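You operate a simulated robot arm through the tools that you are given. There is no shell and no other tool. Be economical: measure what you need, move in short steps, check, and stop when the job is done.

Carry out the task below with a simulated two-armed robot. There is one attempt and no reset: what you move stays moved.

## Task
Unplug the dryer unit and brush the dust off the cooler fins.
Fine: white plug in its holder, brush back on the desk, cooler lid shut again. Set down upright: brush. Where these are worked on the way, their far stop is far enough and under half their travel is too little: cooler lid. What is to be rubbed or washed off counts as gone when no trace of it is left.

It is judged by the outcome, as a careful person would: the job done as asked, and still so three seconds after it is handed in. It fails if anything else is knocked over, pushed out of place, dropped, spilled or broken. Lids that push on must go on centred and level and be pressed home; caps that screw on are set level and turned clockwise until they are tight.

## Robot
Two 7-joint arms with two-finger parallel grippers on one trunk, on a base that drives. Base frame: it is fixed to the floor where the robot stands at the start and does not move with it; the origin is under the middle of the robot, x ahead of it, y to its left, z up; the surface under the hand at the start is at about z = 0.845. Units: m, degrees, N and s.
The left shoulder is at the start at [0.07, 0.163, 1.195], the right one opposite. With the tool pointing down near the work surface each hand reaches from about 0.38 to 0.88 m from the robot's upright axis, wherever it stands, measured 20 degrees to its own side. Places, roughly: bowl tap [0.4, 0.7, 0.3]; cap key [0.5, 0.7, 0.8]; cooler fins [0.6, 0.5, 0.8]; cooler lid [0.6, 0.5, 0.8]; drain tap [0.4, 0.3, 0.1]; dryer unit [0.7, 0.4, 0.4]; dryer unit switch [0.5, 0.2, 0.5]; outlet tap [0.7, 0.6, 0.8]; plug holder [0.7, 0.2, 0.4]; purge tap [0.4, 0.7, 0.4]. Payload 3.43 kg a hand.
The tool frame of a hand sits at the grasp point between the pads (the TCP): z along the fingers, y along the line on which they close. The tips reach 0.034 m beyond it. The gripper opens to 0.128 m. The fingers are 0.024 m wide and 0.012 m thick; the gripper's body (0.048 by 0.13 m) begins 0.096 m behind the TCP.
Orientation is that of the tool frame in the base frame, as a unit quaternion [x, y, z, w]. With the fingers straight down and closing along the base's y, the tool's x points along the base's -x, its y along +y and its z along -z.

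## Interface
- The arms move only by the tool step_arm. It takes "left_rows", "right_rows" or both (then of equal length, played together; a hand with none holds still); each is one flat list of numbers, 7 for each row, row after row: the shift along the base's x, y, z in m, then the turn, a rotation vector about the base's x, y, z in degrees, then the gripper command, from -1 (shut) to 1 (fully open), values between in proportion. In form: [x, y, z, ax, ay, az, fingers, x, y, z, ax, ay, az, fingers, ...]. A call has 1 to 8 rows; each row is the pose to reach, as a shift and turn from the pose commanded when the call began. Each row takes 0.2 s and may step no farther than 0.05 m and 8.6 degrees from the row before; otherwise, or with a gripper value out of range, the whole call is refused. Where a pose cannot be reached the arm comes as near as it can. A force on the tool above 70 N (or 10 N above the force at the start of the call, whichever is more), or a blocked arm, ends the call early, and 0.2 s more pass. Each finger travels about 0.153 m/s and halts on what it meets, pressing with about 45 N; the grip force reading is that of the motor and also rises with nothing between the fingers. The clock runs only during rows and for 0.2 s after the last one: add rows that repeat a pose to give the fingers time. The reply holds the time, the measured pose of the TCP, the force on the tool along the base axes, the opening and the grip force, in the units named above and with some noise, with the torque about the TCP (base axes, N m) and any sound that the robot's microphone picked up.
- Cameras (640 x 400 px; columns grow to the right, rows downward): "scene" is now at [0.1467, 0.0145, 1.4112]; the picture's right is [0.16, -0.99, 0.00], its down [-0.68, -0.11, -0.72] and it looks along [0.71, 0.12, -0.69] (base axes); focal length 214 px, centre (320, 200). "left" rides on the left gripper at [0.076, 0.011, -0.16] in its tool frame; the picture's right is [-0.15, 0.99, 0.00], its down [-0.88, -0.13, -0.46] and it looks along [-0.45, -0.07, 0.89] (tool axes); focal length 234 px, centre (320, 200). "right" rides on the right gripper at [0.076, -0.011, -0.16] in its tool frame; the picture's right is [0.15, 0.99, 0.00], its down [-0.88, 0.13, -0.46] and it looks along [-0.45, 0.07, 0.89] (tool axes); focal length 234 px, centre (320, 200). There is no depth. A picture from a camera that has moved, and an enlarged one, comes with that camera's place and axes in the base frame and with its lens. The place of the scene camera against the robot may be out by one fixed shift of up to 0.018 m in any direction.
- get_image(camera): a new picture of that camera. The clock stands still meanwhile.
- slide_trunk(by): slides the trunk up (or, below 0, down) by that many m; the arms and the scene camera ride with it, the base frame stays. It gives what a move gives, with no picture.
- drive_base(legs): drives the robot by 1 to 6 legs, each [ahead, left, turn to the left] in m, m and degrees, along the robot's own axes; the way and the turn of a leg run together, so that a leg with both is an arc; at most 1.5 m and 180 degrees a leg. The arms and the cameras ride along, it lands a little off, and it stops where it bumps. It gives what a move gives.
- turn_head(pan, tilt): turns the head with the scene camera to pan (to the left, within 86 degrees either way) and tilt (down, from -29 to 69), counted from straight ahead of the robot. It gives what a move gives.
- inspect(camera, box): a new picture of the part [left, top, right, bottom] of that camera's present view, enlarged. The clock stands still meanwhile.
- job_done(): hands the job in; it is judged then, once.

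Work in short steps. Places have to be worked out from the pictures, the camera data and where the tool is seen: move nearer, look again, correct. Check each grasp and each placing, and mend what went wrong. You have 120 turns and 92 pictures in all, those below and enlarged ones among them. Open the grippers and draw the arms clear of the work before you hand the job in, unless the task says otherwise; then end with one line.

The tools are called after "Request:" by a JSON object that holds its "method" and its "body". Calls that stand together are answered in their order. step_arm: Moves the arms, as the interface text tells. Its arguments: {"type":"object","properties":{"left_rows":{"type":"array","items":{"type":"number"}},"right_rows":{"type":"array","items":{"type":"number"}}},"required":[]} The other tools are called the same way: slide_trunk (by) slides the trunk up or down; drive_base (legs) drives the base; turn_head (pan, tilt) turns the head that bears the scene camera; get_image (camera) takes a picture; inspect (camera, box) takes an enlarged picture of a part of a camera's view; job_done () hands the job in.

At the start:

```text
time_s: 0.0
left_eef_pos: [0.5238, 0.5296, 1.1607]
left_tcp_rot: [0.0, 1.0, 0.001, 0.0]
left_wrist_force: [0.0, -0.1, 0.3]
left_wrist_torque: [0.02, 0.01, -0.02]
left_grip_width: 0.128
left_grip_force: 0.0
right_eef_pos: [0.5755, 0.0182, 1.1695]
right_tcp_rot: [0.0, 1.0, 0.0, -0.001]
right_wrist_force: [0.0, 0.0, -0.5]
right_wrist_torque: [-0.01, 0.05, 0.01]
right_grip_width: 0.1278
right_grip_force: 0.1
trunk travel left (down, up): [-0.675, 0.265]
robot x, y, heading: [-0.0005, -0.0013, -0.1]
head pan, tilt: [9.4, 43.8]
```

scene: 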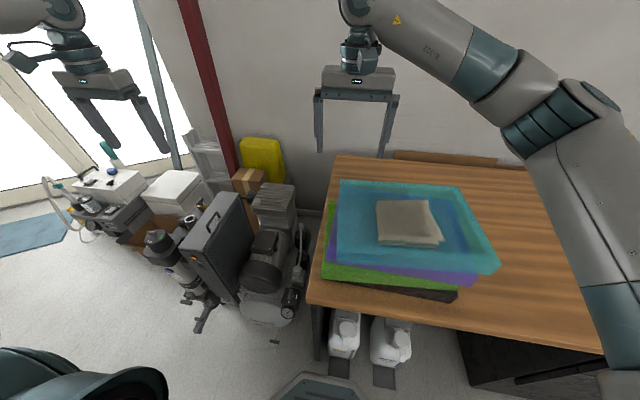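
right: 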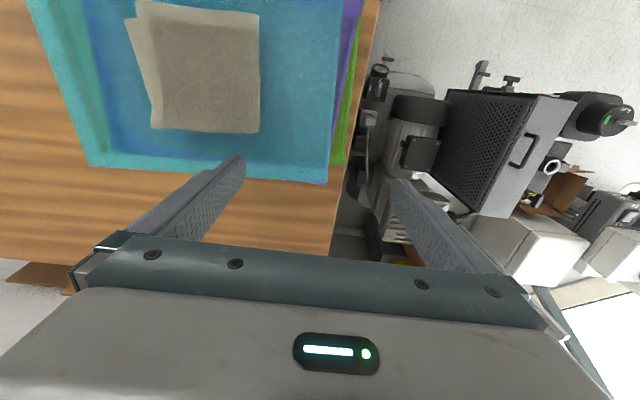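
left: 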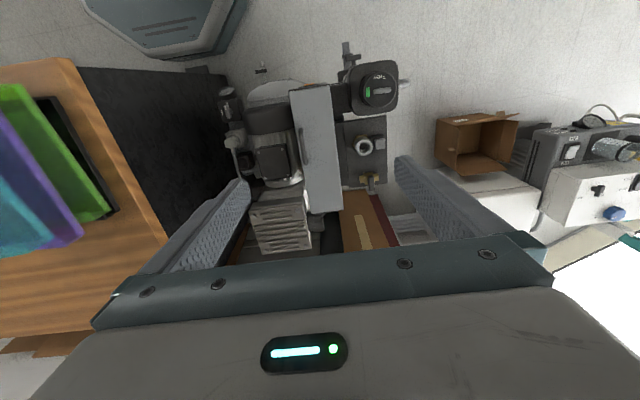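

The overview shows a compressor with a dark mesh panel (the cooler lid?) left of the desk. I look closer at the compressor area.

Request:
{"method": "inspect", "body": {"camera": "scene", "box": [130, 120, 330, 350]}}

Request:
{"method": "inspect", "body": {"camera": "left", "box": [200, 30, 440, 270]}}

Request:
{"method": "turn_head", "body": {"pan": 35, "tilt": 50}}

Request:
{"method": "get_image", "body": {"camera": "scene"}}

```text
1.74 times, centred on (230, 235) of scene
camera zoom: at [0.1467, 0.0145, 1.4112], right [0.16, -0.99, 0.0], down [-0.68, -0.11, -0.72], along [0.71, 0.12, -0.69], focal length 373 px, centre (476, 139)
```

zoom: 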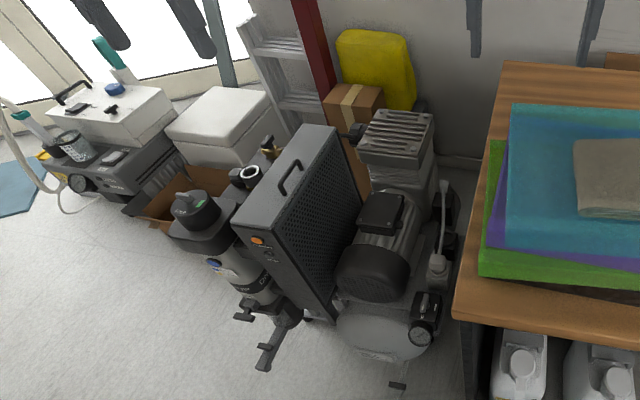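

```text
1.67 times, centred on (320, 150) of left
camera zoom: at [0.4486, 0.5407, 1.3194], right [0.15, 0.99, 0.0], down [0.88, -0.13, 0.46], along [0.45, -0.07, -0.89], focal length 390 px, centre (320, 283)
```

zoom: 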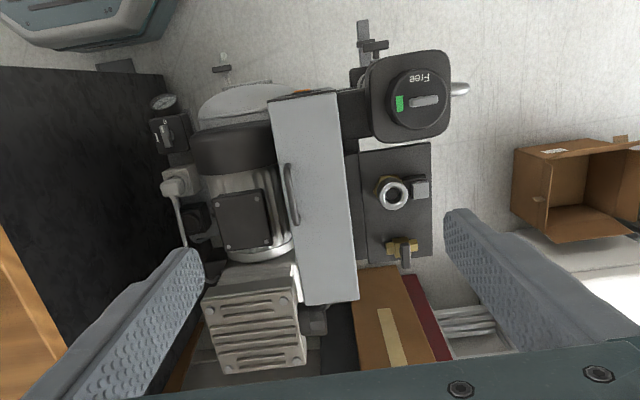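

```text
time_s: 0.9
left_eef_pos: [0.5252, 0.5291, 1.16]
left_tcp_rot: [0.0, 1.0, 0.0, 0.0]
left_wrist_force: [0.5, 0.1, 0.3]
left_wrist_torque: [-0.01, 0.03, -0.02]
left_grip_width: 0.1279
left_grip_force: 0.0
right_eef_pos: [0.576, 0.0177, 1.1687]
right_tcp_rot: [0.0, 1.0, 0.0, 0.0]
right_wrist_force: [-1.0, 0.1, -0.8]
right_wrist_torque: [-0.02, 0.02, 0.0]
right_grip_width: 0.128
right_grip_force: 0.1
trunk travel left (down, up): [-0.675, 0.265]
robot x, y, heading: [-0.0007, -0.0, -0.2]
head pan, tilt: [35.0, 50.0]
```

```text
86 pictures are left
camera scene: at [0.1287, 0.0452, 1.4027], right [0.57, -0.82, 0.0], down [-0.63, -0.44, -0.64], along [0.53, 0.37, -0.77], focal length 214 px, centre (320, 200)
```

scene: 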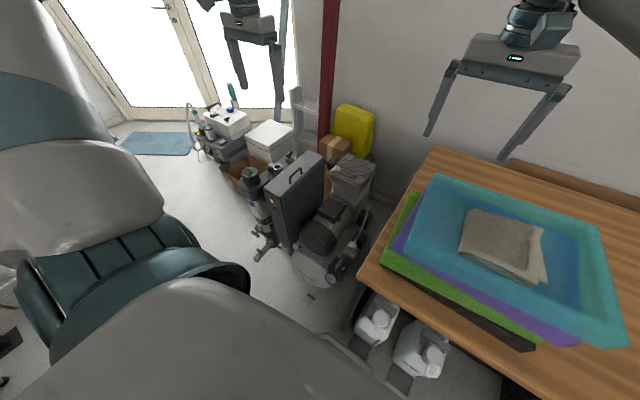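

I look for the brush on the rest of the desk, and then at the compressor's desk side from the trunk camera.

Request:
{"method": "turn_head", "body": {"pan": -25, "tilt": 45}}

Request:
{"method": "get_image", "body": {"camera": "scene"}}

Request:
{"method": "inspect", "body": {"camera": "right", "box": [320, 50, 640, 260]}}

```text
time_s: 2.2
left_eef_pos: [0.5236, 0.5296, 1.1603]
left_tcp_rot: [-0.001, 1.0, 0.0, 0.0]
left_wrist_force: [-0.2, -1.4, 0.5]
left_wrist_torque: [0.02, -0.01, -0.01]
left_grip_width: 0.128
left_grip_force: 0.1
right_eef_pos: [0.5755, 0.0184, 1.1702]
right_tcp_rot: [0.0, 1.0, 0.0, 0.0]
right_wrist_force: [0.4, -0.1, -0.4]
right_wrist_torque: [-0.04, 0.01, 0.01]
right_grip_width: 0.1282
right_grip_force: 0.0
trunk travel left (down, up): [-0.675, 0.265]
robot x, y, heading: [0.0013, -0.0025, 0.0]
head pan, tilt: [-25.0, 45.0]
```

```text
85 pictures are left
camera scene: at [0.1393, -0.0332, 1.4096], right [-0.42, -0.91, 0.0], down [-0.64, 0.3, -0.71], along [0.64, -0.3, -0.71], focal length 214 px, centre (320, 200)
```

scene: 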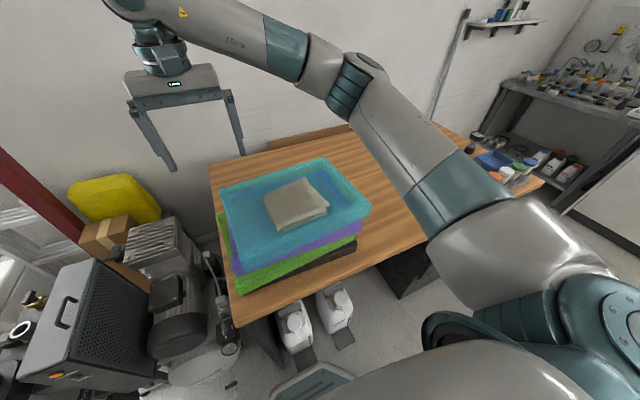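

```text
1.90 times, centred on (480, 155) of right
camera zoom: at [0.4997, 0.0067, 1.3291], right [-0.15, 0.99, 0.0], down [0.88, 0.13, 0.46], along [0.45, 0.07, -0.89], focal length 446 px, centre (15, 286)
```

zoom: 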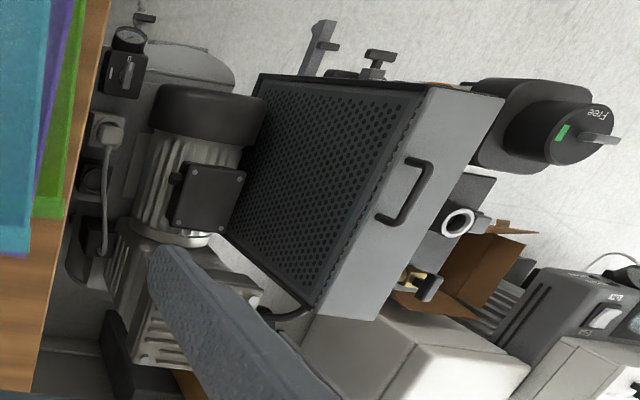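

The white plug sits on the desk side of the compressor. I still need the brush; I inspect the far right end of the desk and pan more.

Request:
{"method": "inspect", "body": {"camera": "scene", "box": [430, 100, 570, 200]}}

Request:
{"method": "turn_head", "body": {"pan": -70, "tilt": 40}}

Request:
{"method": "get_image", "body": {"camera": "scene"}}

```text
4.00 times, centred on (500, 150) of scene
camera zoom: at [0.1393, -0.0332, 1.4096], right [-0.42, -0.91, 0.0], down [-0.64, 0.3, -0.71], along [0.64, -0.3, -0.71], focal length 858 px, centre (-400, 400)
```

zoom: 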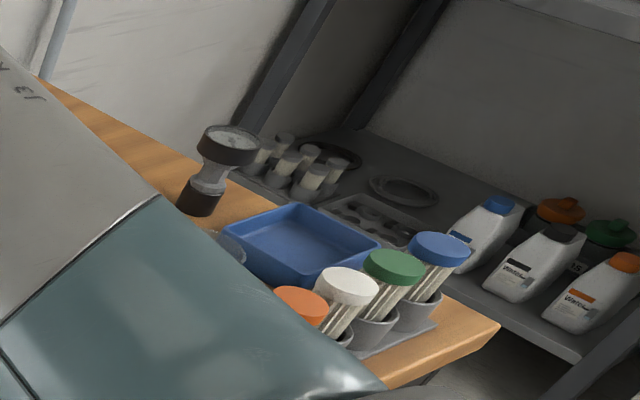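

```text
time_s: 3.3
left_eef_pos: [0.5234, 0.53, 1.1598]
left_tcp_rot: [-0.001, 1.0, 0.0, 0.0]
left_wrist_force: [0.8, -0.2, -0.4]
left_wrist_torque: [-0.02, -0.01, 0.01]
left_grip_width: 0.128
left_grip_force: 0.0
right_eef_pos: [0.5751, 0.0169, 1.1704]
right_tcp_rot: [0.0, 1.0, 0.0, 0.0]
right_wrist_force: [0.1, 0.7, 0.0]
right_wrist_torque: [0.0, -0.01, -0.04]
right_grip_width: 0.1282
right_grip_force: 0.1
trunk travel left (down, up): [-0.675, 0.265]
robot x, y, heading: [-0.0023, 0.0005, 0.1]
head pan, tilt: [-70.0, 40.0]
```

```text
82 pictures are left
camera scene: at [0.0947, -0.0788, 1.4168], right [-0.94, -0.34, 0.0], down [-0.22, 0.6, -0.77], along [0.26, -0.72, -0.64], focal length 214 px, centre (320, 200)
```

scene: 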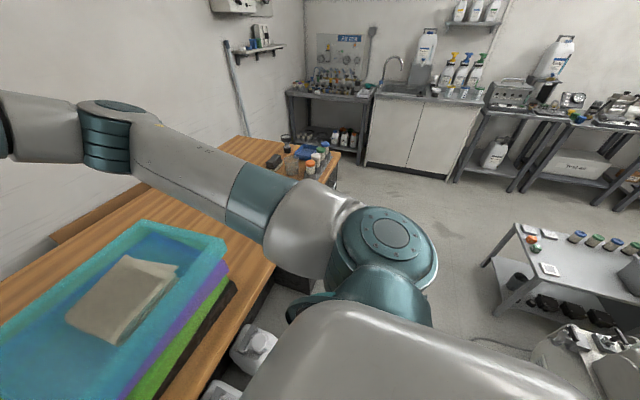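

I zoom on the far end of the desk to find the brush.

Request:
{"method": "inspect", "body": {"camera": "scene", "box": [230, 120, 360, 210]}}

```text
4.44 times, centred on (295, 165) of scene
camera zoom: at [0.0947, -0.0788, 1.4168], right [-0.94, -0.34, 0.0], down [-0.22, 0.6, -0.77], along [0.26, -0.72, -0.64], focal length 953 px, centre (431, 356)
```

zoom: 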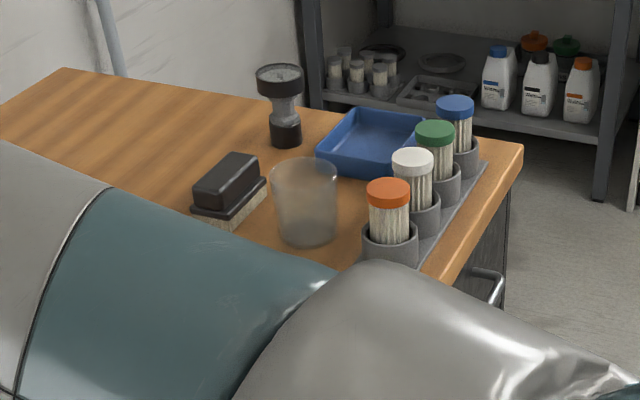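

The brush (dark block, bristles down) is near (0.62, -0.87) on the desk. The plug triangulates to about (0.593, 0.199, 0.453) in the gap left of the desk edge (y≈0.10). I move the right hand aside and bring the left hand above the plug for a closer look.

Request:
{"method": "step_arm", "body": {"left_rows": [0, -0.04, -0.02, 0, 0, 0, 1, 0, -0.08, -0.04, 0, 0, 0, 1, 0, -0.12, -0.06, 0, 0, 0, 1, 0, -0.16, -0.08, 0, 0, 0, 1, -0.01, -0.2, -0.1, 0, 0, 0, 1, -0.02, -0.24, -0.12, 0, 0, 0, 1, -0.03, -0.28, -0.14, 0, 0, 0, 1, -0.04, -0.32, -0.15, 0, 0, 0, 1], "right_rows": [0, -0.03, 0.02, 0, 0, 0, 1, 0, -0.06, 0.04, 0, 0, 0, 1, 0, -0.09, 0.06, 0, 0, 0, 1, 0, -0.12, 0.08, 0, 0, 0, 1, 0, -0.15, 0.1, 0, 0, 0, 1, 0, -0.18, 0.1, 0, 0, 0, 1, 0, -0.2, 0.1, 0, 0, 0, 1, 0, -0.2, 0.1, 0, 0, 0, 1]}}

Request:
{"method": "get_image", "body": {"camera": "left"}}

```text
time_s: 5.1
left_eef_pos: [0.4831, 0.2103, 1.0105]
left_tcp_rot: [-0.001, 1.0, 0.0, 0.0]
left_wrist_force: [0.3, 0.1, 0.1]
left_wrist_torque: [-0.05, 0.0, 0.01]
left_grip_width: 0.1282
left_grip_force: 0.1
right_eef_pos: [0.5759, -0.1828, 1.2685]
right_tcp_rot: [-0.002, 1.0, -0.001, 0.0]
right_wrist_force: [-0.3, -0.6, -0.3]
right_wrist_torque: [0.02, 0.02, 0.0]
right_grip_width: 0.1281
right_grip_force: 0.1
trunk travel left (down, up): [-0.675, 0.265]
robot x, y, heading: [-0.0016, 0.002, -0.0]
head pan, tilt: [-70.0, 40.0]
```

```text
80 pictures are left
camera left: at [0.4086, 0.2224, 1.1682], right [0.15, 0.99, 0.0], down [0.88, -0.13, 0.46], along [0.45, -0.07, -0.89], focal length 234 px, centre (320, 200)
```

left: 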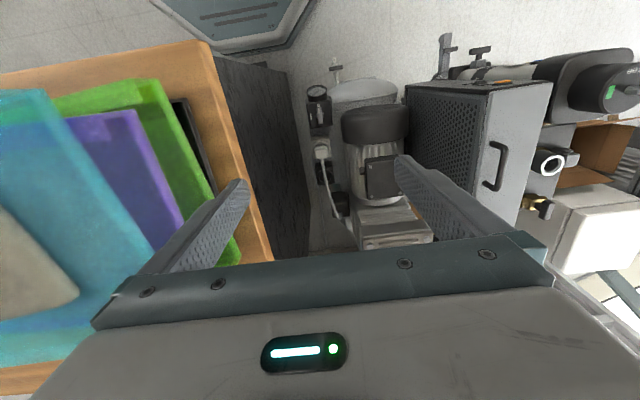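

Zooming on the plug area.

Request:
{"method": "inspect", "body": {"camera": "left", "box": [270, 60, 390, 240]}}

```text
2.22 times, centred on (330, 150) of left
camera zoom: at [0.4086, 0.2224, 1.1682], right [0.15, 0.99, 0.0], down [0.88, -0.13, 0.46], along [0.45, -0.07, -0.89], focal length 520 px, centre (298, 311)
```

zoom: 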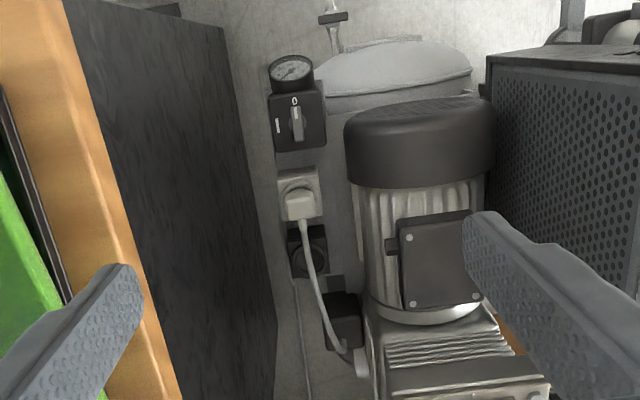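

The rotary switch, the white plug in its socket and the dark holder beside it line up along x at y≈0.2. I narrow the left gripper and descend for a closer view.

Request:
{"method": "step_arm", "body": {"left_rows": [-0.02, 0, -0.04, 0, 0, 0, 0, -0.04, 0, -0.08, 0, 0, 0, -0.1, -0.05, 0, -0.12, 0, 0, 0, -0.1, -0.05, 0, -0.16, 0, 0, 0, -0.1, -0.05, 0, -0.2, 0, 0, 0, -0.1, -0.05, 0, -0.24, 0, 0, 0, -0.1, -0.05, 0, -0.28, 0, 0, 0, -0.1]}}

Request:
{"method": "get_image", "body": {"camera": "left"}}

```text
time_s: 6.7
left_eef_pos: [0.4308, 0.2604, 0.8074]
left_tcp_rot: [-0.001, 1.0, -0.001, 0.0]
left_wrist_force: [0.3, -0.4, -1.0]
left_wrist_torque: [-0.04, 0.01, 0.02]
left_grip_width: 0.0577
left_grip_force: 0.0
left hand out of reach, approached as far as the arm can: row 5, 6, 7
right_eef_pos: [0.5756, -0.1829, 1.2685]
right_tcp_rot: [0.0, 1.0, -0.001, -0.001]
right_wrist_force: [0.4, 1.0, 0.6]
right_wrist_torque: [0.03, 0.02, 0.0]
right_grip_width: 0.1282
right_grip_force: 0.1
trunk travel left (down, up): [-0.675, 0.265]
robot x, y, heading: [-0.0029, -0.0006, -0.0]
head pan, tilt: [-70.0, 40.0]
```

```text
78 pictures are left
camera left: at [0.3557, 0.2713, 0.9657], right [0.15, 0.99, 0.0], down [0.88, -0.13, 0.46], along [0.45, -0.07, -0.89], focal length 234 px, centre (320, 200)
```

left: 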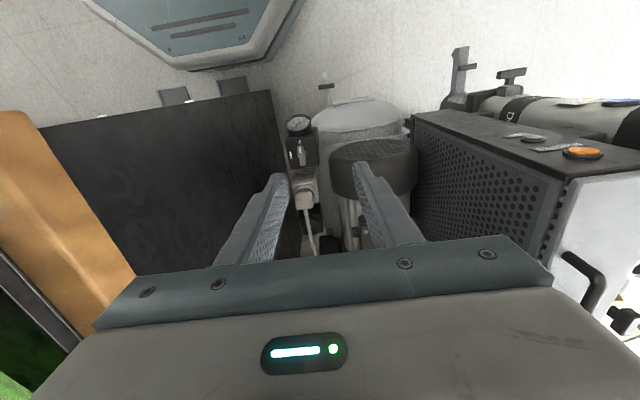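

Reaching that low needs the trunk lowered. I raise the right arm first so that it clears the desk when the trunk comes down, and bring the left hand back to a good radius.

Request:
{"method": "step_arm", "body": {"left_rows": [0, -0.03, 0.04, 0, 0, 0, -0.1, 0.04, -0.05, 0.08, 0, 0, 0, -0.1, 0.07, -0.05, 0.12, 0, 0, 0, -0.1, 0.1, -0.05, 0.16, 0, 0, 0, -0.1, 0.12, -0.05, 0.16, 0, 0, 0, -0.1, 0.12, -0.05, 0.16, 0, 0, 0, -0.1], "right_rows": [0, 0, 0.04, 0, 0, 0, 1, 0, 0, 0.08, 0, 0, 0, 1, 0, 0, 0.12, 0, 0, 0, 1, 0, 0, 0.16, 0, 0, 0, 1, 0, 0, 0.2, 0, 0, 0, 1, 0, 0, 0.24, 0, 0, 0, 1]}}

Request:
{"method": "turn_head", "body": {"pan": -40, "tilt": 35}}

Request:
{"method": "get_image", "body": {"camera": "scene"}}

```text
refused: row 2 steps farther than a row can; nothing moved
```

```text
time_s: 7.7
left_eef_pos: [0.431, 0.2604, 0.808]
left_tcp_rot: [0.0, 1.0, -0.001, -0.001]
left_wrist_force: [-0.1, 0.3, 0.0]
left_wrist_torque: [0.02, -0.01, 0.0]
left_grip_width: 0.0576
left_grip_force: 0.1
right_eef_pos: [0.5749, -0.183, 1.2691]
right_tcp_rot: [0.0, 1.0, -0.001, 0.001]
right_wrist_force: [0.2, -0.8, -0.3]
right_wrist_torque: [-0.02, -0.03, 0.03]
right_grip_width: 0.1279
right_grip_force: 0.0
trunk travel left (down, up): [-0.675, 0.265]
robot x, y, heading: [-0.0014, 0.0, 0.1]
head pan, tilt: [-40.0, 35.0]
```

```text
77 pictures are left
camera scene: at [0.1331, -0.0557, 1.4244], right [-0.64, -0.77, 0.0], down [-0.44, 0.37, -0.82], along [0.63, -0.53, -0.57], focal length 214 px, centre (320, 200)
```

scene: 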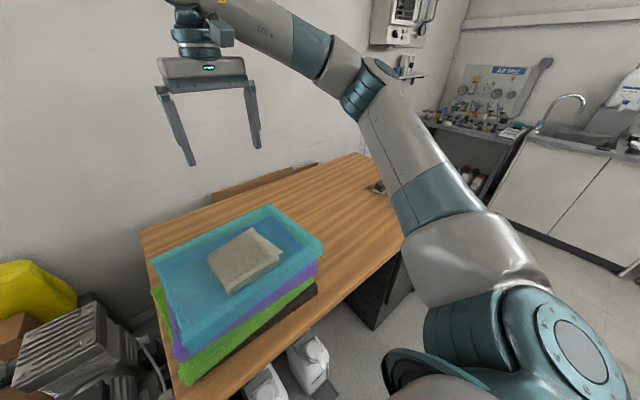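

The right upper arm slopes upward off the desk, so lowering is fine with the hand raised. I redo the move with smaller steps.

Request:
{"method": "step_arm", "body": {"left_rows": [0, 0, 0.04, 0, 0, 0, -0.1, 0.01, -0.02, 0.08, 0, 0, 0, -0.1, 0.03, -0.04, 0.12, 0, 0, 0, -0.1, 0.05, -0.05, 0.16, 0, 0, 0, -0.1, 0.08, -0.05, 0.18, 0, 0, 0, -0.1, 0.1, -0.05, 0.18, 0, 0, 0, -0.1], "right_rows": [0, 0, 0.04, 0, 0, 0, 1, 0, 0, 0.08, 0, 0, 0, 1, 0, 0, 0.12, 0, 0, 0, 1, 0, 0, 0.16, 0, 0, 0, 1, 0, 0, 0.2, 0, 0, 0, 1, 0, 0, 0.24, 0, 0, 0, 1]}}

Request:
{"method": "slide_trunk", "body": {"by": -0.3}}

Request:
{"method": "get_image", "body": {"camera": "left"}}

```text
time_s: 9.1
left_eef_pos: [0.5293, 0.2125, 0.9878]
left_tcp_rot: [0.0, 1.0, -0.001, 0.0]
left_wrist_force: [-0.6, 0.1, 0.3]
left_wrist_torque: [-0.02, -0.03, 0.0]
left_grip_width: 0.0575
left_grip_force: 0.1
right_eef_pos: [0.5688, -0.177, 1.5002]
right_tcp_rot: [-0.002, 1.0, -0.001, 0.004]
right_wrist_force: [0.0, 0.8, -0.2]
right_wrist_torque: [-0.04, 0.01, 0.0]
right_grip_width: 0.1278
right_grip_force: 0.1
right hand out of reach, approached as far as the arm can: row 6
trunk travel left (down, up): [-0.675, 0.265]
robot x, y, heading: [-0.0051, -0.0002, 0.0]
head pan, tilt: [-40.0, 35.0]
```

```text
time_s: 12.1
left_eef_pos: [0.5294, 0.2093, 0.6877]
left_tcp_rot: [-0.001, 1.0, 0.0, 0.0]
left_wrist_force: [0.6, -0.2, 0.7]
left_wrist_torque: [-0.03, -0.04, 0.02]
left_grip_width: 0.0576
left_grip_force: 0.0
right_eef_pos: [0.57, -0.1822, 1.1978]
right_tcp_rot: [0.0, 1.0, 0.0, 0.002]
right_wrist_force: [0.3, -0.1, 0.3]
right_wrist_torque: [0.02, 0.0, 0.01]
right_grip_width: 0.128
right_grip_force: 0.0
trunk travel left (down, up): [-0.375, 0.565]
robot x, y, heading: [0.0044, -0.0011, -0.2]
head pan, tilt: [-40.0, 35.0]
```

```text
76 pictures are left
camera left: at [0.4546, 0.2203, 0.846], right [0.15, 0.99, 0.0], down [0.88, -0.13, 0.46], along [0.45, -0.07, -0.89], focal length 234 px, centre (320, 200)
```

left: 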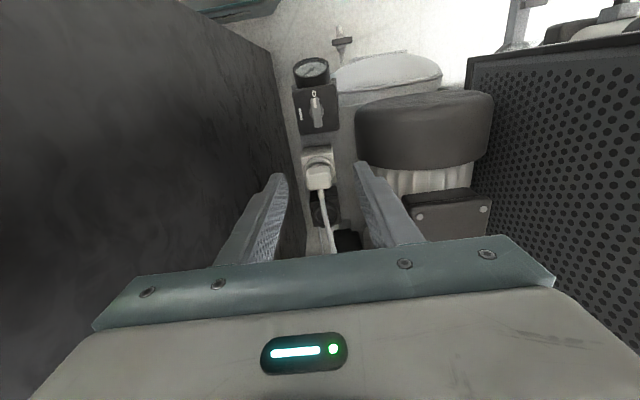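

Good view. Zoom on switch and plug.

Request:
{"method": "inspect", "body": {"camera": "left", "box": [270, 50, 400, 255]}}

```text
1.95 times, centred on (335, 152) of left
camera zoom: at [0.4546, 0.2203, 0.846], right [0.15, 0.99, 0.0], down [0.88, -0.13, 0.46], along [0.45, -0.07, -0.89], focal length 457 px, centre (291, 293)
```

zoom: 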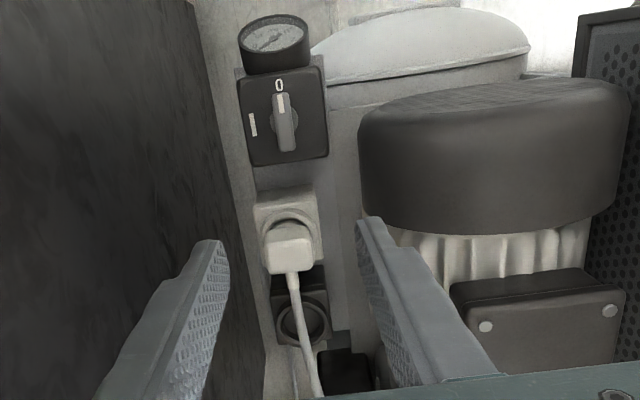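

The switch stands at 0 already. The plug points up out of its socket; plug top near (0.60, 0.197, 0.46), holder near (0.71, 0.196). I move above the plug and look again for accurate height.

Request:
{"method": "step_arm", "body": {"left_rows": [0.03, -0.01, -0.02, 0, 0, 0, 0, 0.06, -0.012, -0.04, 0, 0, 0, 0, 0.065, -0.013, -0.08, 0, 0, 0, 0, 0.065, -0.013, -0.1, 0, 0, 0, 0]}}

Request:
{"method": "inspect", "body": {"camera": "left", "box": [240, 60, 440, 260]}}

```text
time_s: 13.1
left_eef_pos: [0.5794, 0.2202, 0.6043]
left_tcp_rot: [0.0, 1.0, 0.0, 0.0]
left_wrist_force: [0.0, -0.2, 0.0]
left_wrist_torque: [0.0, 0.0, 0.0]
left_grip_width: 0.0641
left_grip_force: 0.1
left hand out of reach, approached as far as the arm can: row 3, 4
right_eef_pos: [0.57, -0.1813, 1.1984]
right_tcp_rot: [0.0, 1.0, 0.0, 0.003]
right_wrist_force: [-0.5, 0.7, 0.2]
right_wrist_torque: [-0.02, 0.01, 0.02]
right_grip_width: 0.1279
right_grip_force: 0.2
trunk travel left (down, up): [-0.375, 0.565]
robot x, y, heading: [0.0012, -0.0006, -0.0]
head pan, tilt: [-40.0, 35.0]
```

```text
2.00 times, centred on (340, 160) of left
camera zoom: at [0.5047, 0.23, 0.763], right [0.15, 0.99, 0.0], down [0.88, -0.13, 0.46], along [0.45, -0.07, -0.89], focal length 468 px, centre (280, 280)
```

zoom: 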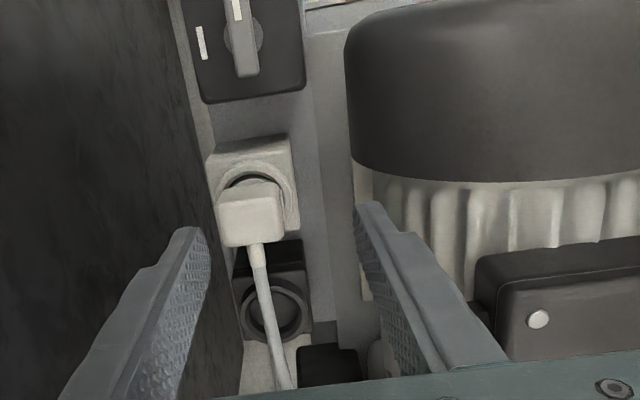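

The reach is limited at this trunk height. I check how the right arm stands relative to the desk before lowering further.

Request:
{"method": "get_image", "body": {"camera": "scene"}}

```text
73 pictures are left
camera scene: at [0.133, -0.0556, 1.1244], right [-0.64, -0.77, 0.0], down [-0.44, 0.37, -0.82], along [0.63, -0.53, -0.57], focal length 214 px, centre (320, 200)
```

scene: 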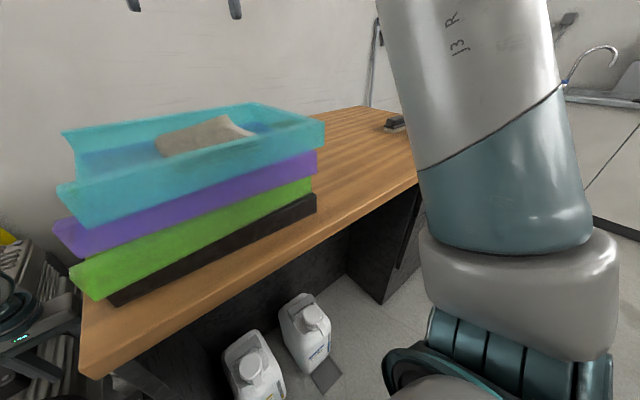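

The right upper arm stands nearly vertical, clear of the desk. I shift the right hand off the tubs, lift the left hand 0.1, then lower the trunk 0.17.

Request:
{"method": "step_arm", "body": {"left_rows": [0, 0, 0.04, 0, 0, 0, 0, 0, 0, 0.08, 0, 0, 0, 0, 0, 0, 0.12, 0, 0, 0, 0, 0, 0, 0.12, 0, 0, 0, 0, 0, 0, 0.12, 0, 0, 0, 0], "right_rows": [0, -0.04, 0, 0, 0, 0, 1, 0, -0.08, 0, 0, 0, 0, 1, 0, -0.12, 0, 0, 0, 0, 1, 0, -0.16, 0, 0, 0, 0, 1, 0, -0.2, 0, 0, 0, 0, 1]}}

Request:
{"method": "slide_trunk", "body": {"by": -0.17}}

```text
time_s: 14.3
left_eef_pos: [0.5791, 0.2159, 0.7274]
left_tcp_rot: [0.0, 1.0, 0.001, 0.001]
left_wrist_force: [0.0, -0.9, 0.1]
left_wrist_torque: [0.06, 0.05, 0.02]
left_grip_width: 0.0642
left_grip_force: 0.1
right_eef_pos: [0.5571, -0.376, 1.1792]
right_tcp_rot: [0.001, 1.0, 0.0, 0.004]
right_wrist_force: [-0.1, -1.1, 0.5]
right_wrist_torque: [0.02, -0.02, 0.01]
right_grip_width: 0.128
right_grip_force: 0.1
right hand out of reach, approached as far as the arm can: row 3, 4, 5
trunk travel left (down, up): [-0.375, 0.565]
robot x, y, heading: [0.0014, 0.0023, 0.2]
head pan, tilt: [-40.0, 35.0]
```

```text
time_s: 15.7
left_eef_pos: [0.5784, 0.2159, 0.5886]
left_tcp_rot: [0.0, 1.0, 0.0, 0.002]
left_wrist_force: [0.5, -1.0, 0.5]
left_wrist_torque: [0.02, 0.02, 0.0]
left_grip_width: 0.064
left_grip_force: 0.0
right_eef_pos: [0.5533, -0.3766, 1.0508]
right_tcp_rot: [0.004, 1.0, 0.004, 0.019]
right_wrist_force: [-4.2, -2.9, 25.3]
right_wrist_torque: [1.85, 0.33, 0.35]
right_grip_width: 0.1268
right_grip_force: 0.0
trunk travel left (down, up): [-0.237, 0.703]
robot x, y, heading: [0.0007, -0.0007, -0.5]
head pan, tilt: [-40.0, 35.0]
stopped: the force on the tool passed its limit at 81 N (the readings are from after the stop); the commanded pose is now the measured one
```

The right hand met something. I look at once with the right camera and scene.

Request:
{"method": "get_image", "body": {"camera": "scene"}}

Request:
{"method": "get_image", "body": {"camera": "right"}}

```text
72 pictures are left
camera scene: at [0.1309, -0.0557, 0.9865], right [-0.64, -0.77, 0.0], down [-0.44, 0.37, -0.82], along [0.63, -0.53, -0.57], focal length 214 px, centre (320, 200)
```

scene: 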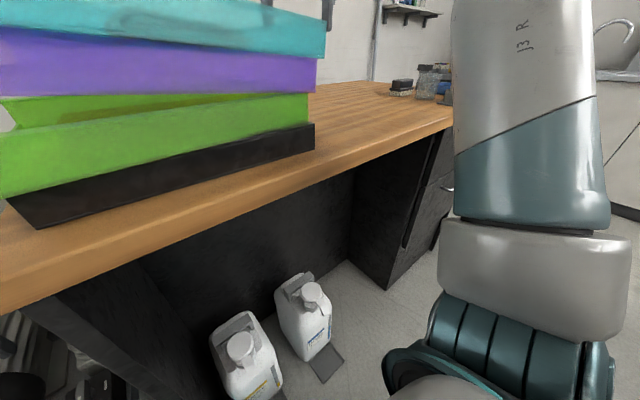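

```text
71 pictures are left
camera right: at [0.4728, -0.3871, 1.2079], right [-0.14, 0.99, 0.0], down [0.86, 0.12, 0.49], along [0.48, 0.07, -0.87], focal length 234 px, centre (320, 200)
```

right: 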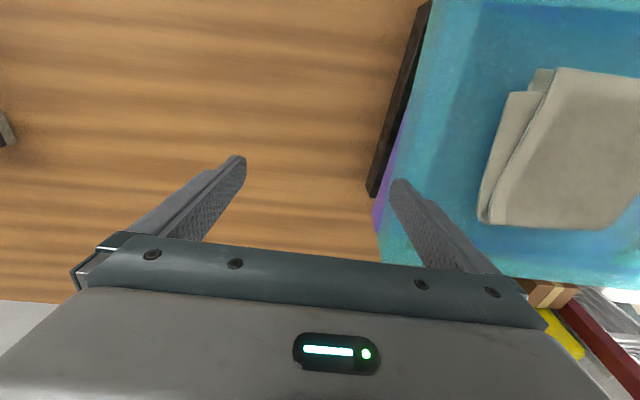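

The right hand's +y finger rests on the blue tub's rim. I lift the hand straight up, then move it away from the tub.

Request:
{"method": "step_arm", "body": {"right_rows": [0, 0, 0.02, 0, 0, 0, 1, 0, 0, 0.04, 0, 0, 0, 1, 0, -0.02, 0.05, 0, 0, 0, 1, 0, -0.06, 0.05, 0, 0, 0, 1, 0, -0.1, 0.05, 0, 0, 0, 1, 0, -0.13, 0.05, 0, 0, 0, 1]}}

Request:
{"method": "get_image", "body": {"camera": "right"}}

```text
time_s: 17.1
left_eef_pos: [0.5791, 0.2156, 0.5864]
left_tcp_rot: [0.0, 1.0, 0.001, -0.001]
left_wrist_force: [-0.2, -0.8, 0.6]
left_wrist_torque: [0.02, 0.01, 0.01]
left_grip_width: 0.064
left_grip_force: 0.0
right_eef_pos: [0.5247, -0.4523, 1.0269]
right_tcp_rot: [0.006, 1.0, 0.002, 0.019]
right_wrist_force: [-1.6, -2.6, 2.5]
right_wrist_torque: [0.14, 0.04, 0.09]
right_grip_width: 0.1276
right_grip_force: 0.1
right hand out of reach, approached as far as the arm can: row 1, 2, 3, 4, 5, 6
trunk travel left (down, up): [-0.237, 0.703]
robot x, y, heading: [-0.0019, -0.0004, -0.1]
head pan, tilt: [-40.0, 35.0]
```

```text
70 pictures are left
camera right: at [0.4432, -0.4638, 1.183], right [-0.13, 0.99, 0.0], down [0.86, 0.12, 0.49], along [0.48, 0.07, -0.87], focal length 234 px, centre (320, 200)
```

right: 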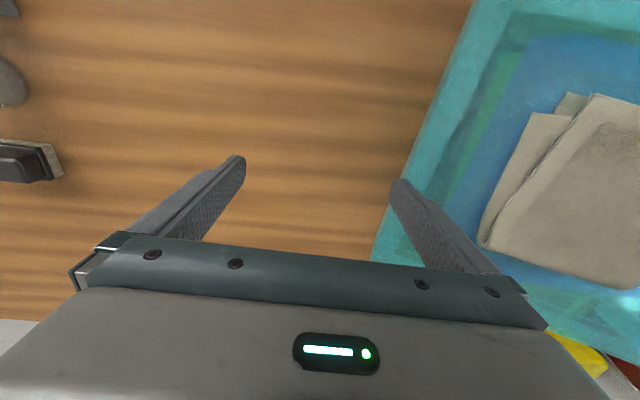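

I check that the tub stack is still in place.

Request:
{"method": "turn_head", "body": {"pan": -25, "tilt": 20}}

Request:
{"method": "get_image", "body": {"camera": "scene"}}

```text
time_s: 17.9
left_eef_pos: [0.5797, 0.217, 0.5866]
left_tcp_rot: [0.0, 1.0, 0.0, 0.0]
left_wrist_force: [-0.4, 0.7, -0.3]
left_wrist_torque: [0.0, 0.01, 0.01]
left_grip_width: 0.0639
left_grip_force: 0.0
right_eef_pos: [0.5235, -0.4512, 1.027]
right_tcp_rot: [0.007, 1.0, 0.003, 0.018]
right_wrist_force: [-1.5, -2.4, 2.8]
right_wrist_torque: [0.11, 0.04, 0.1]
right_grip_width: 0.1267
right_grip_force: 0.0
trunk travel left (down, up): [-0.237, 0.703]
robot x, y, heading: [0.0004, 0.0023, 0.2]
head pan, tilt: [-25.0, 20.0]
```

```text
69 pictures are left
camera scene: at [0.15, -0.039, 1.01], right [-0.42, -0.91, 0.0], down [-0.31, 0.15, -0.94], along [0.85, -0.4, -0.34], focal length 214 px, centre (320, 200)
```

scene: 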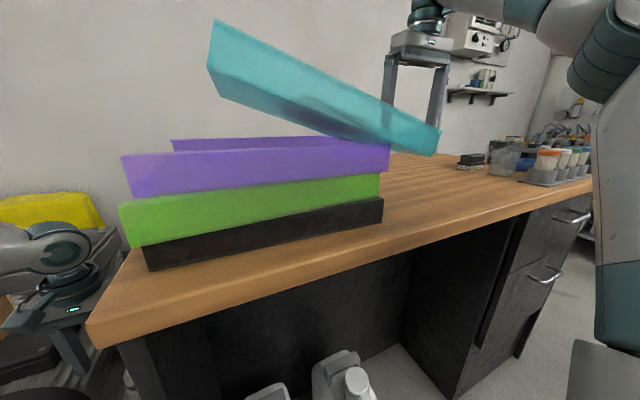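

The finger has pressed the tub's near rim down so the tub tilts. I raise the trunk gently so that it settles back.

Request:
{"method": "slide_trunk", "body": {"by": 0.04}}

Request:
{"method": "get_image", "body": {"camera": "scene"}}

```text
time_s: 18.7
left_eef_pos: [0.5803, 0.2153, 0.6258]
left_tcp_rot: [0.001, 1.0, 0.0, 0.0]
left_wrist_force: [0.6, 0.5, 0.9]
left_wrist_torque: [-0.01, 0.02, 0.02]
left_grip_width: 0.0641
left_grip_force: 0.0
right_eef_pos: [0.5261, -0.4521, 1.0661]
right_tcp_rot: [0.007, 1.0, 0.002, 0.018]
right_wrist_force: [-0.5, 0.1, -0.2]
right_wrist_torque: [-0.02, 0.03, -0.04]
right_grip_width: 0.1277
right_grip_force: 0.1
trunk travel left (down, up): [-0.277, 0.663]
robot x, y, heading: [-0.0027, -0.0025, 0.1]
head pan, tilt: [-25.0, 20.0]
```

```text
68 pictures are left
camera scene: at [0.1505, -0.0388, 1.05], right [-0.42, -0.91, 0.0], down [-0.31, 0.14, -0.94], along [0.85, -0.4, -0.34], focal length 214 px, centre (320, 200)
```

scene: 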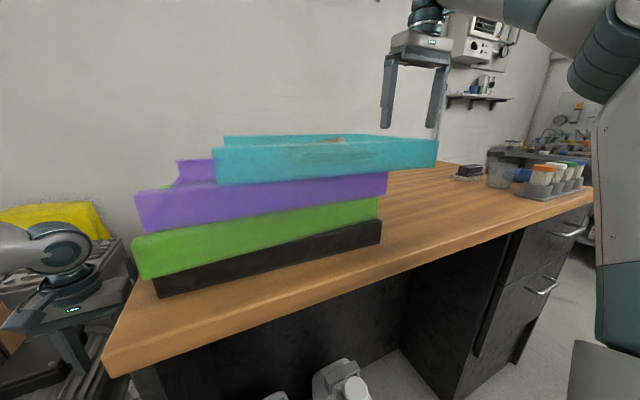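

The tub is level again but has slid toward -y. From the first pictures its rim ran from y≈-0.29 to +0.03. I look from the right camera to measure its present place, so that I can push it back.

Request:
{"method": "get_image", "body": {"camera": "right"}}

```text
67 pictures are left
camera right: at [0.4443, -0.462, 1.2234], right [-0.13, 0.99, 0.0], down [0.86, 0.12, 0.49], along [0.48, 0.06, -0.87], focal length 234 px, centre (320, 200)
```

right: 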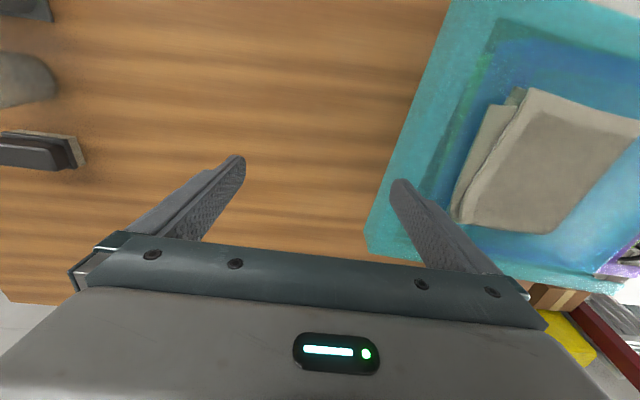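

The tub has shifted by roughly (-0.05, -0.09) and turned about 6°. I raise the trunk to regain right-arm dexterity, then will grip its -y wall and set it back.

Request:
{"method": "slide_trunk", "body": {"by": 0.3}}

Request:
{"method": "turn_head", "body": {"pan": -25, "tilt": 48}}

Request:
{"method": "get_image", "body": {"camera": "scene"}}

Request:
{"method": "get_image", "body": {"camera": "right"}}

```text
time_s: 21.7
left_eef_pos: [0.58, 0.2159, 0.9258]
left_tcp_rot: [0.0, 1.0, -0.001, 0.0]
left_wrist_force: [0.2, 0.8, -0.1]
left_wrist_torque: [-0.01, -0.03, 0.02]
left_grip_width: 0.0644
left_grip_force: 0.1
right_eef_pos: [0.5256, -0.4516, 1.3664]
right_tcp_rot: [0.007, 1.0, 0.003, 0.018]
right_wrist_force: [0.2, 0.5, 0.3]
right_wrist_torque: [0.0, -0.03, -0.03]
right_grip_width: 0.1281
right_grip_force: 0.1
trunk travel left (down, up): [-0.577, 0.363]
robot x, y, heading: [-0.0002, -0.0004, 0.0]
head pan, tilt: [-25.0, 20.0]
```

```text
time_s: 22.6
left_eef_pos: [0.5803, 0.2164, 0.9269]
left_tcp_rot: [-0.001, 1.0, 0.0, 0.0]
left_wrist_force: [-0.3, -0.9, 0.3]
left_wrist_torque: [0.03, 0.0, -0.01]
left_grip_width: 0.0642
left_grip_force: 0.1
right_eef_pos: [0.5254, -0.4503, 1.3675]
right_tcp_rot: [0.007, 1.0, 0.002, 0.018]
right_wrist_force: [0.1, -0.3, 0.3]
right_wrist_torque: [-0.01, -0.01, 0.0]
right_grip_width: 0.1279
right_grip_force: 0.2
trunk travel left (down, up): [-0.577, 0.363]
robot x, y, heading: [0.0019, 0.0008, 0.2]
head pan, tilt: [-25.0, 48.0]
```

```text
66 pictures are left
camera scene: at [0.1373, -0.0328, 1.3073], right [-0.42, -0.91, 0.0], down [-0.67, 0.31, -0.67], along [0.61, -0.28, -0.74], focal length 214 px, centre (320, 200)
```

scene: 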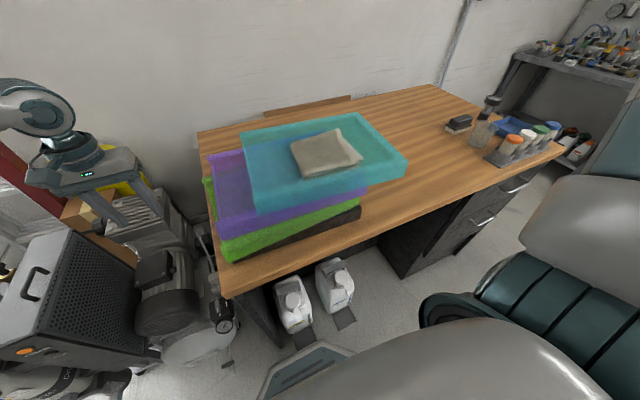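

```text
65 pictures are left
camera right: at [0.4439, -0.462, 1.5237], right [-0.13, 0.99, 0.0], down [0.86, 0.12, 0.49], along [0.48, 0.06, -0.87], focal length 234 px, centre (320, 200)
```

right: 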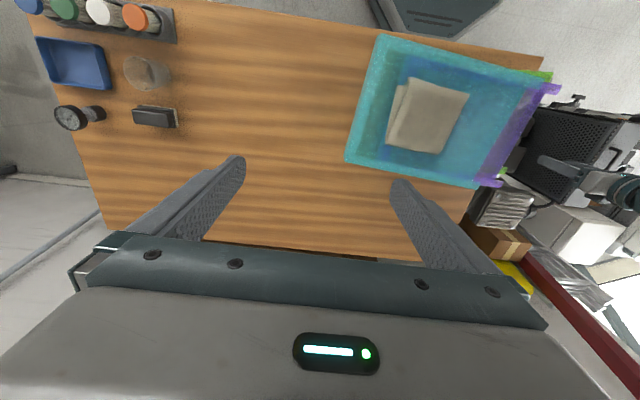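

Measured: tub's -y wall midpoint is near (0.495, -0.377), rim at z≈1.02. I descend with the right hand straddling that wall (opening ~7 cm), stopping just above the rim to check.

Request:
{"method": "step_arm", "body": {"right_rows": [0, 0.0, -0.045, 0, 0, 0, 0.1, 0, 0.01, -0.09, 0, 0, 0, 0.1, -0.01, 0.02, -0.13, 0, 0, 0, 0.1, -0.015, 0.035, -0.17, 0, 0, 0, 0.1, -0.02, 0.05, -0.21, 0, 0, 0, 0.1, -0.03, 0.06, -0.24, 0, 0, 0, 0.1, -0.03, 0.073, -0.27, 0, 0, 0, 0.1, -0.03, 0.073, -0.285, 0, 0, 0, 0.1]}}

Request:
{"method": "get_image", "body": {"camera": "right"}}

```text
time_s: 24.4
left_eef_pos: [0.5796, 0.2154, 0.9266]
left_tcp_rot: [0.0, 1.0, 0.0, 0.0]
left_wrist_force: [-0.4, -0.5, -0.1]
left_wrist_torque: [0.03, 0.0, 0.01]
left_grip_width: 0.064
left_grip_force: 0.1
right_eef_pos: [0.496, -0.378, 1.0826]
right_tcp_rot: [0.007, 1.0, 0.003, 0.02]
right_wrist_force: [-0.1, -0.3, -0.1]
right_wrist_torque: [-0.04, -0.01, -0.02]
right_grip_width: 0.0705
right_grip_force: 0.0
trunk travel left (down, up): [-0.577, 0.363]
robot x, y, heading: [-0.0005, -0.0018, 0.0]
head pan, tilt: [-25.0, 48.0]
```

```text
64 pictures are left
camera right: at [0.4134, -0.3892, 1.2383], right [-0.13, 0.99, 0.0], down [0.86, 0.12, 0.49], along [0.49, 0.06, -0.87], focal length 234 px, centre (320, 200)
```

right: 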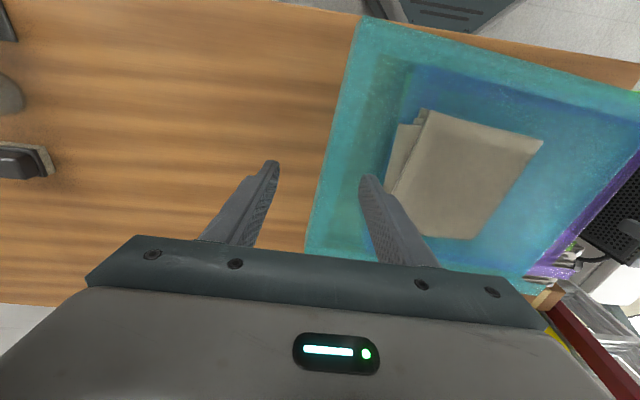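

The fingers straddle the wall evenly. I lower 6 cm and close.

Request:
{"method": "step_arm", "body": {"right_rows": [0, 0, -0.03, 0, 0, 0, 0.1, 0, 0, -0.055, 0, 0, 0, 0.1, 0, 0, -0.055, 0, 0, 0, -0.5, 0, 0, -0.055, 0, 0, 0, -0.9, 0, 0, -0.055, 0, 0, 0, -0.9]}}

Request:
{"method": "get_image", "body": {"camera": "right"}}

```text
time_s: 25.6
left_eef_pos: [0.5803, 0.2154, 0.9266]
left_tcp_rot: [0.0, 1.0, 0.0, 0.0]
left_wrist_force: [-0.1, 0.0, -0.2]
left_wrist_torque: [-0.03, 0.02, 0.02]
left_grip_width: 0.0641
left_grip_force: 0.1
right_eef_pos: [0.4957, -0.3762, 1.0257]
right_tcp_rot: [0.007, 1.0, 0.002, 0.019]
right_wrist_force: [-0.6, 0.2, 0.2]
right_wrist_torque: [-0.24, -0.23, 0.07]
right_grip_width: 0.0197
right_grip_force: 44.8
trunk travel left (down, up): [-0.577, 0.363]
robot x, y, heading: [0.0035, -0.0034, 0.0]
head pan, tilt: [-25.0, 48.0]
```

```text
63 pictures are left
camera right: at [0.4137, -0.3884, 1.1831], right [-0.13, 0.99, 0.0], down [0.86, 0.12, 0.49], along [0.48, 0.06, -0.87], focal length 234 px, centre (320, 200)
```

right: 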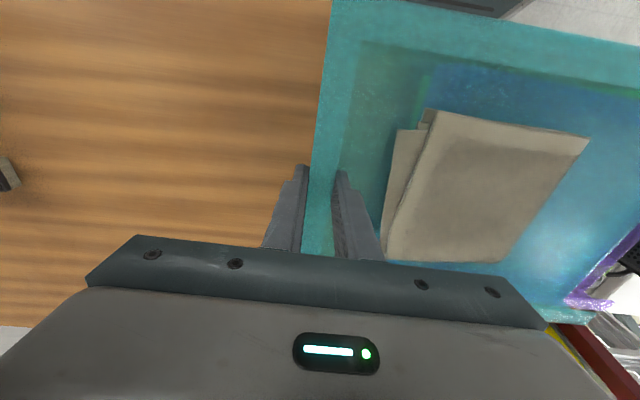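

Gripped, with 2 cm of wall between the pads. I lift 6 mm, slide and turn the tub back, and lower it.

Request:
{"method": "step_arm", "body": {"right_rows": [0, 0, 0.006, 0, 0, 0, -0.9, 0.007, 0.017, 0.006, 0, 0, 2, -0.9, 0.014, 0.034, 0.006, 0, 0, 4, -0.9, 0.021, 0.051, 0.006, 0, 0, 6, -0.9, 0.028, 0.068, 0.006, 0, 0, 8, -0.9, 0.028, 0.068, 0.0, 0, 0, 8, -0.9]}}

Request:
{"method": "turn_head", "body": {"pan": -25, "tilt": 45}}

Request:
{"method": "get_image", "body": {"camera": "scene"}}

```text
time_s: 27.0
left_eef_pos: [0.5791, 0.2164, 0.9263]
left_tcp_rot: [0.001, 1.0, 0.001, 0.0]
left_wrist_force: [0.7, 0.1, 0.0]
left_wrist_torque: [0.04, -0.03, -0.01]
left_grip_width: 0.0642
left_grip_force: 0.0
right_eef_pos: [0.524, -0.3105, 1.0264]
right_tcp_rot: [-0.063, 0.998, 0.004, 0.019]
right_wrist_force: [-0.7, -0.2, -3.1]
right_wrist_torque: [-0.42, -0.09, -0.01]
right_grip_width: 0.0196
right_grip_force: 44.5
trunk travel left (down, up): [-0.577, 0.363]
robot x, y, heading: [0.0022, 0.0021, 0.1]
head pan, tilt: [-25.0, 48.0]
```

```text
time_s: 27.7
left_eef_pos: [0.5784, 0.2164, 0.9262]
left_tcp_rot: [0.0, 1.0, 0.0, -0.001]
left_wrist_force: [0.0, -0.7, -1.2]
left_wrist_torque: [-0.02, -0.03, 0.04]
left_grip_width: 0.0641
left_grip_force: 0.1
right_eef_pos: [0.5229, -0.3099, 1.028]
right_tcp_rot: [-0.063, 0.998, 0.003, 0.018]
right_wrist_force: [0.8, 0.4, -1.4]
right_wrist_torque: [-0.33, -0.27, 0.01]
right_grip_width: 0.0197
right_grip_force: 45.4
trunk travel left (down, up): [-0.577, 0.363]
robot x, y, heading: [-0.0016, -0.0024, 0.1]
head pan, tilt: [-25.0, 45.0]
```

```text
62 pictures are left
camera scene: at [0.1397, -0.0337, 1.3114], right [-0.42, -0.91, 0.0], down [-0.64, 0.3, -0.71], along [0.64, -0.3, -0.71], focal length 214 px, centre (320, 200)
```

scene: 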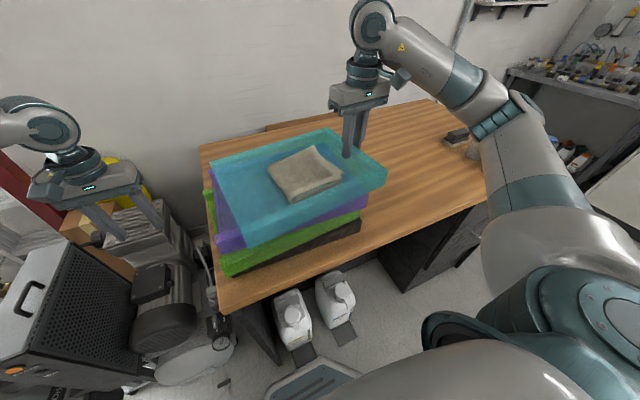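

That looks close to original. I release, rise, and restore the initial viewpoint (trunk height and right-hand pose) to compare pixel for pixel with the first pictures.

Request:
{"method": "step_arm", "body": {"right_rows": [0, 0, 0, 0, 0, 0, -0.4, 0, 0, 0, 0, 0, 0, 0, 0, 0, 0.04, 0, 0, 0, 0, 0.01, 0, 0.08, 0, 0, -4, 0.5, 0.02, 0.04, 0.09, 0, 0, -8, 1, 0.03, 0.08, 0.09, 0, 0, -8, 1, 0.035, 0.12, 0.09, 0, 0, -8, 1, 0.045, 0.16, 0.09, 0, 0, -8, 1]}}

Request:
{"method": "slide_trunk", "body": {"by": 0.098}}

Request:
{"method": "step_arm", "body": {"right_rows": [0, 0.04, -0.01, 0, 0, 0, 1, 0, 0.08, -0.02, 0, 0, 0, 1, 0.01, 0.12, -0.03, 0, 0, 0, 1, 0.01, 0.165, -0.045, 0, 0, 0, 1]}}

Request:
{"method": "get_image", "body": {"camera": "right"}}

Request:
{"method": "get_image", "body": {"camera": "scene"}}

```text
time_s: 29.5
left_eef_pos: [0.5805, 0.2174, 0.9256]
left_tcp_rot: [0.0, 1.0, -0.001, -0.001]
left_wrist_force: [1.1, 0.1, 0.8]
left_wrist_torque: [-0.01, 0.03, -0.03]
left_grip_width: 0.0641
left_grip_force: 0.0
right_eef_pos: [0.5677, -0.1472, 1.1162]
right_tcp_rot: [0.007, 1.0, 0.0, 0.019]
right_wrist_force: [-0.3, 0.4, 0.1]
right_wrist_torque: [-0.03, 0.01, -0.02]
right_grip_width: 0.1281
right_grip_force: 0.0
trunk travel left (down, up): [-0.577, 0.363]
robot x, y, heading: [0.0014, -0.0004, -0.1]
head pan, tilt: [-25.0, 45.0]
```

```text
time_s: 30.8
left_eef_pos: [0.5802, 0.2155, 1.0246]
left_tcp_rot: [0.0, 1.0, 0.001, 0.0]
left_wrist_force: [1.0, -0.8, -0.6]
left_wrist_torque: [-0.02, 0.0, 0.0]
left_grip_width: 0.0641
left_grip_force: 0.0
right_eef_pos: [0.5684, -0.15, 1.2151]
right_tcp_rot: [0.007, 1.0, 0.002, 0.018]
right_wrist_force: [0.3, -0.6, -0.3]
right_wrist_torque: [-0.03, 0.0, 0.0]
right_grip_width: 0.1281
right_grip_force: 0.1
trunk travel left (down, up): [-0.675, 0.265]
robot x, y, heading: [-0.0003, -0.0003, 0.2]
head pan, tilt: [-25.0, 45.0]
```

```text
time_s: 31.8
left_eef_pos: [0.5794, 0.2182, 1.0237]
left_tcp_rot: [0.0, 1.0, 0.0, 0.001]
left_wrist_force: [0.9, -0.2, -0.7]
left_wrist_torque: [-0.05, -0.01, 0.05]
left_grip_width: 0.0638
left_grip_force: 0.0
right_eef_pos: [0.5782, 0.0175, 1.1682]
right_tcp_rot: [0.007, 1.0, 0.001, 0.018]
right_wrist_force: [0.1, -0.4, 0.2]
right_wrist_torque: [-0.05, 0.0, 0.0]
right_grip_width: 0.1281
right_grip_force: 0.1
trunk travel left (down, up): [-0.675, 0.265]
robot x, y, heading: [0.0002, -0.0012, 0.0]
head pan, tilt: [-25.0, 45.0]
```

```text
61 pictures are left
camera right: at [0.4972, 0.0068, 1.3253], right [-0.13, 0.99, 0.0], down [0.86, 0.12, 0.49], along [0.48, 0.06, -0.87], focal length 234 px, centre (320, 200)
```

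right: 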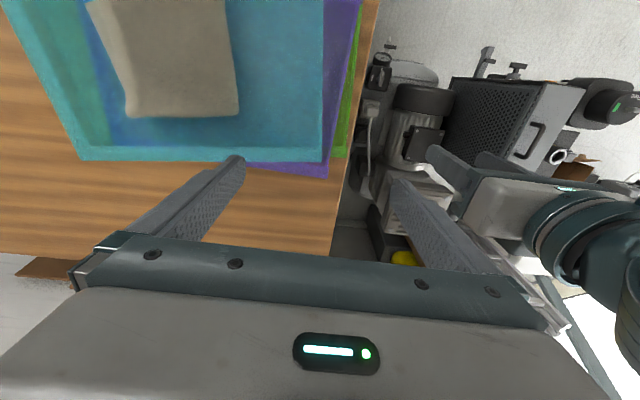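

```text
60 pictures are left
camera scene: at [0.1401, -0.0309, 1.4094], right [-0.42, -0.91, 0.0], down [-0.64, 0.3, -0.71], along [0.64, -0.3, -0.71], focal length 214 px, centre (320, 200)
```

scene: 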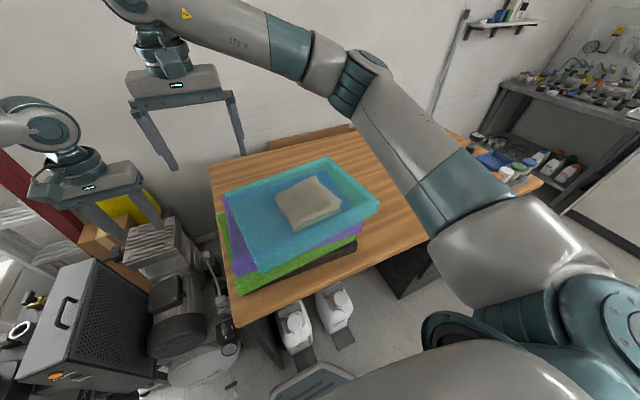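

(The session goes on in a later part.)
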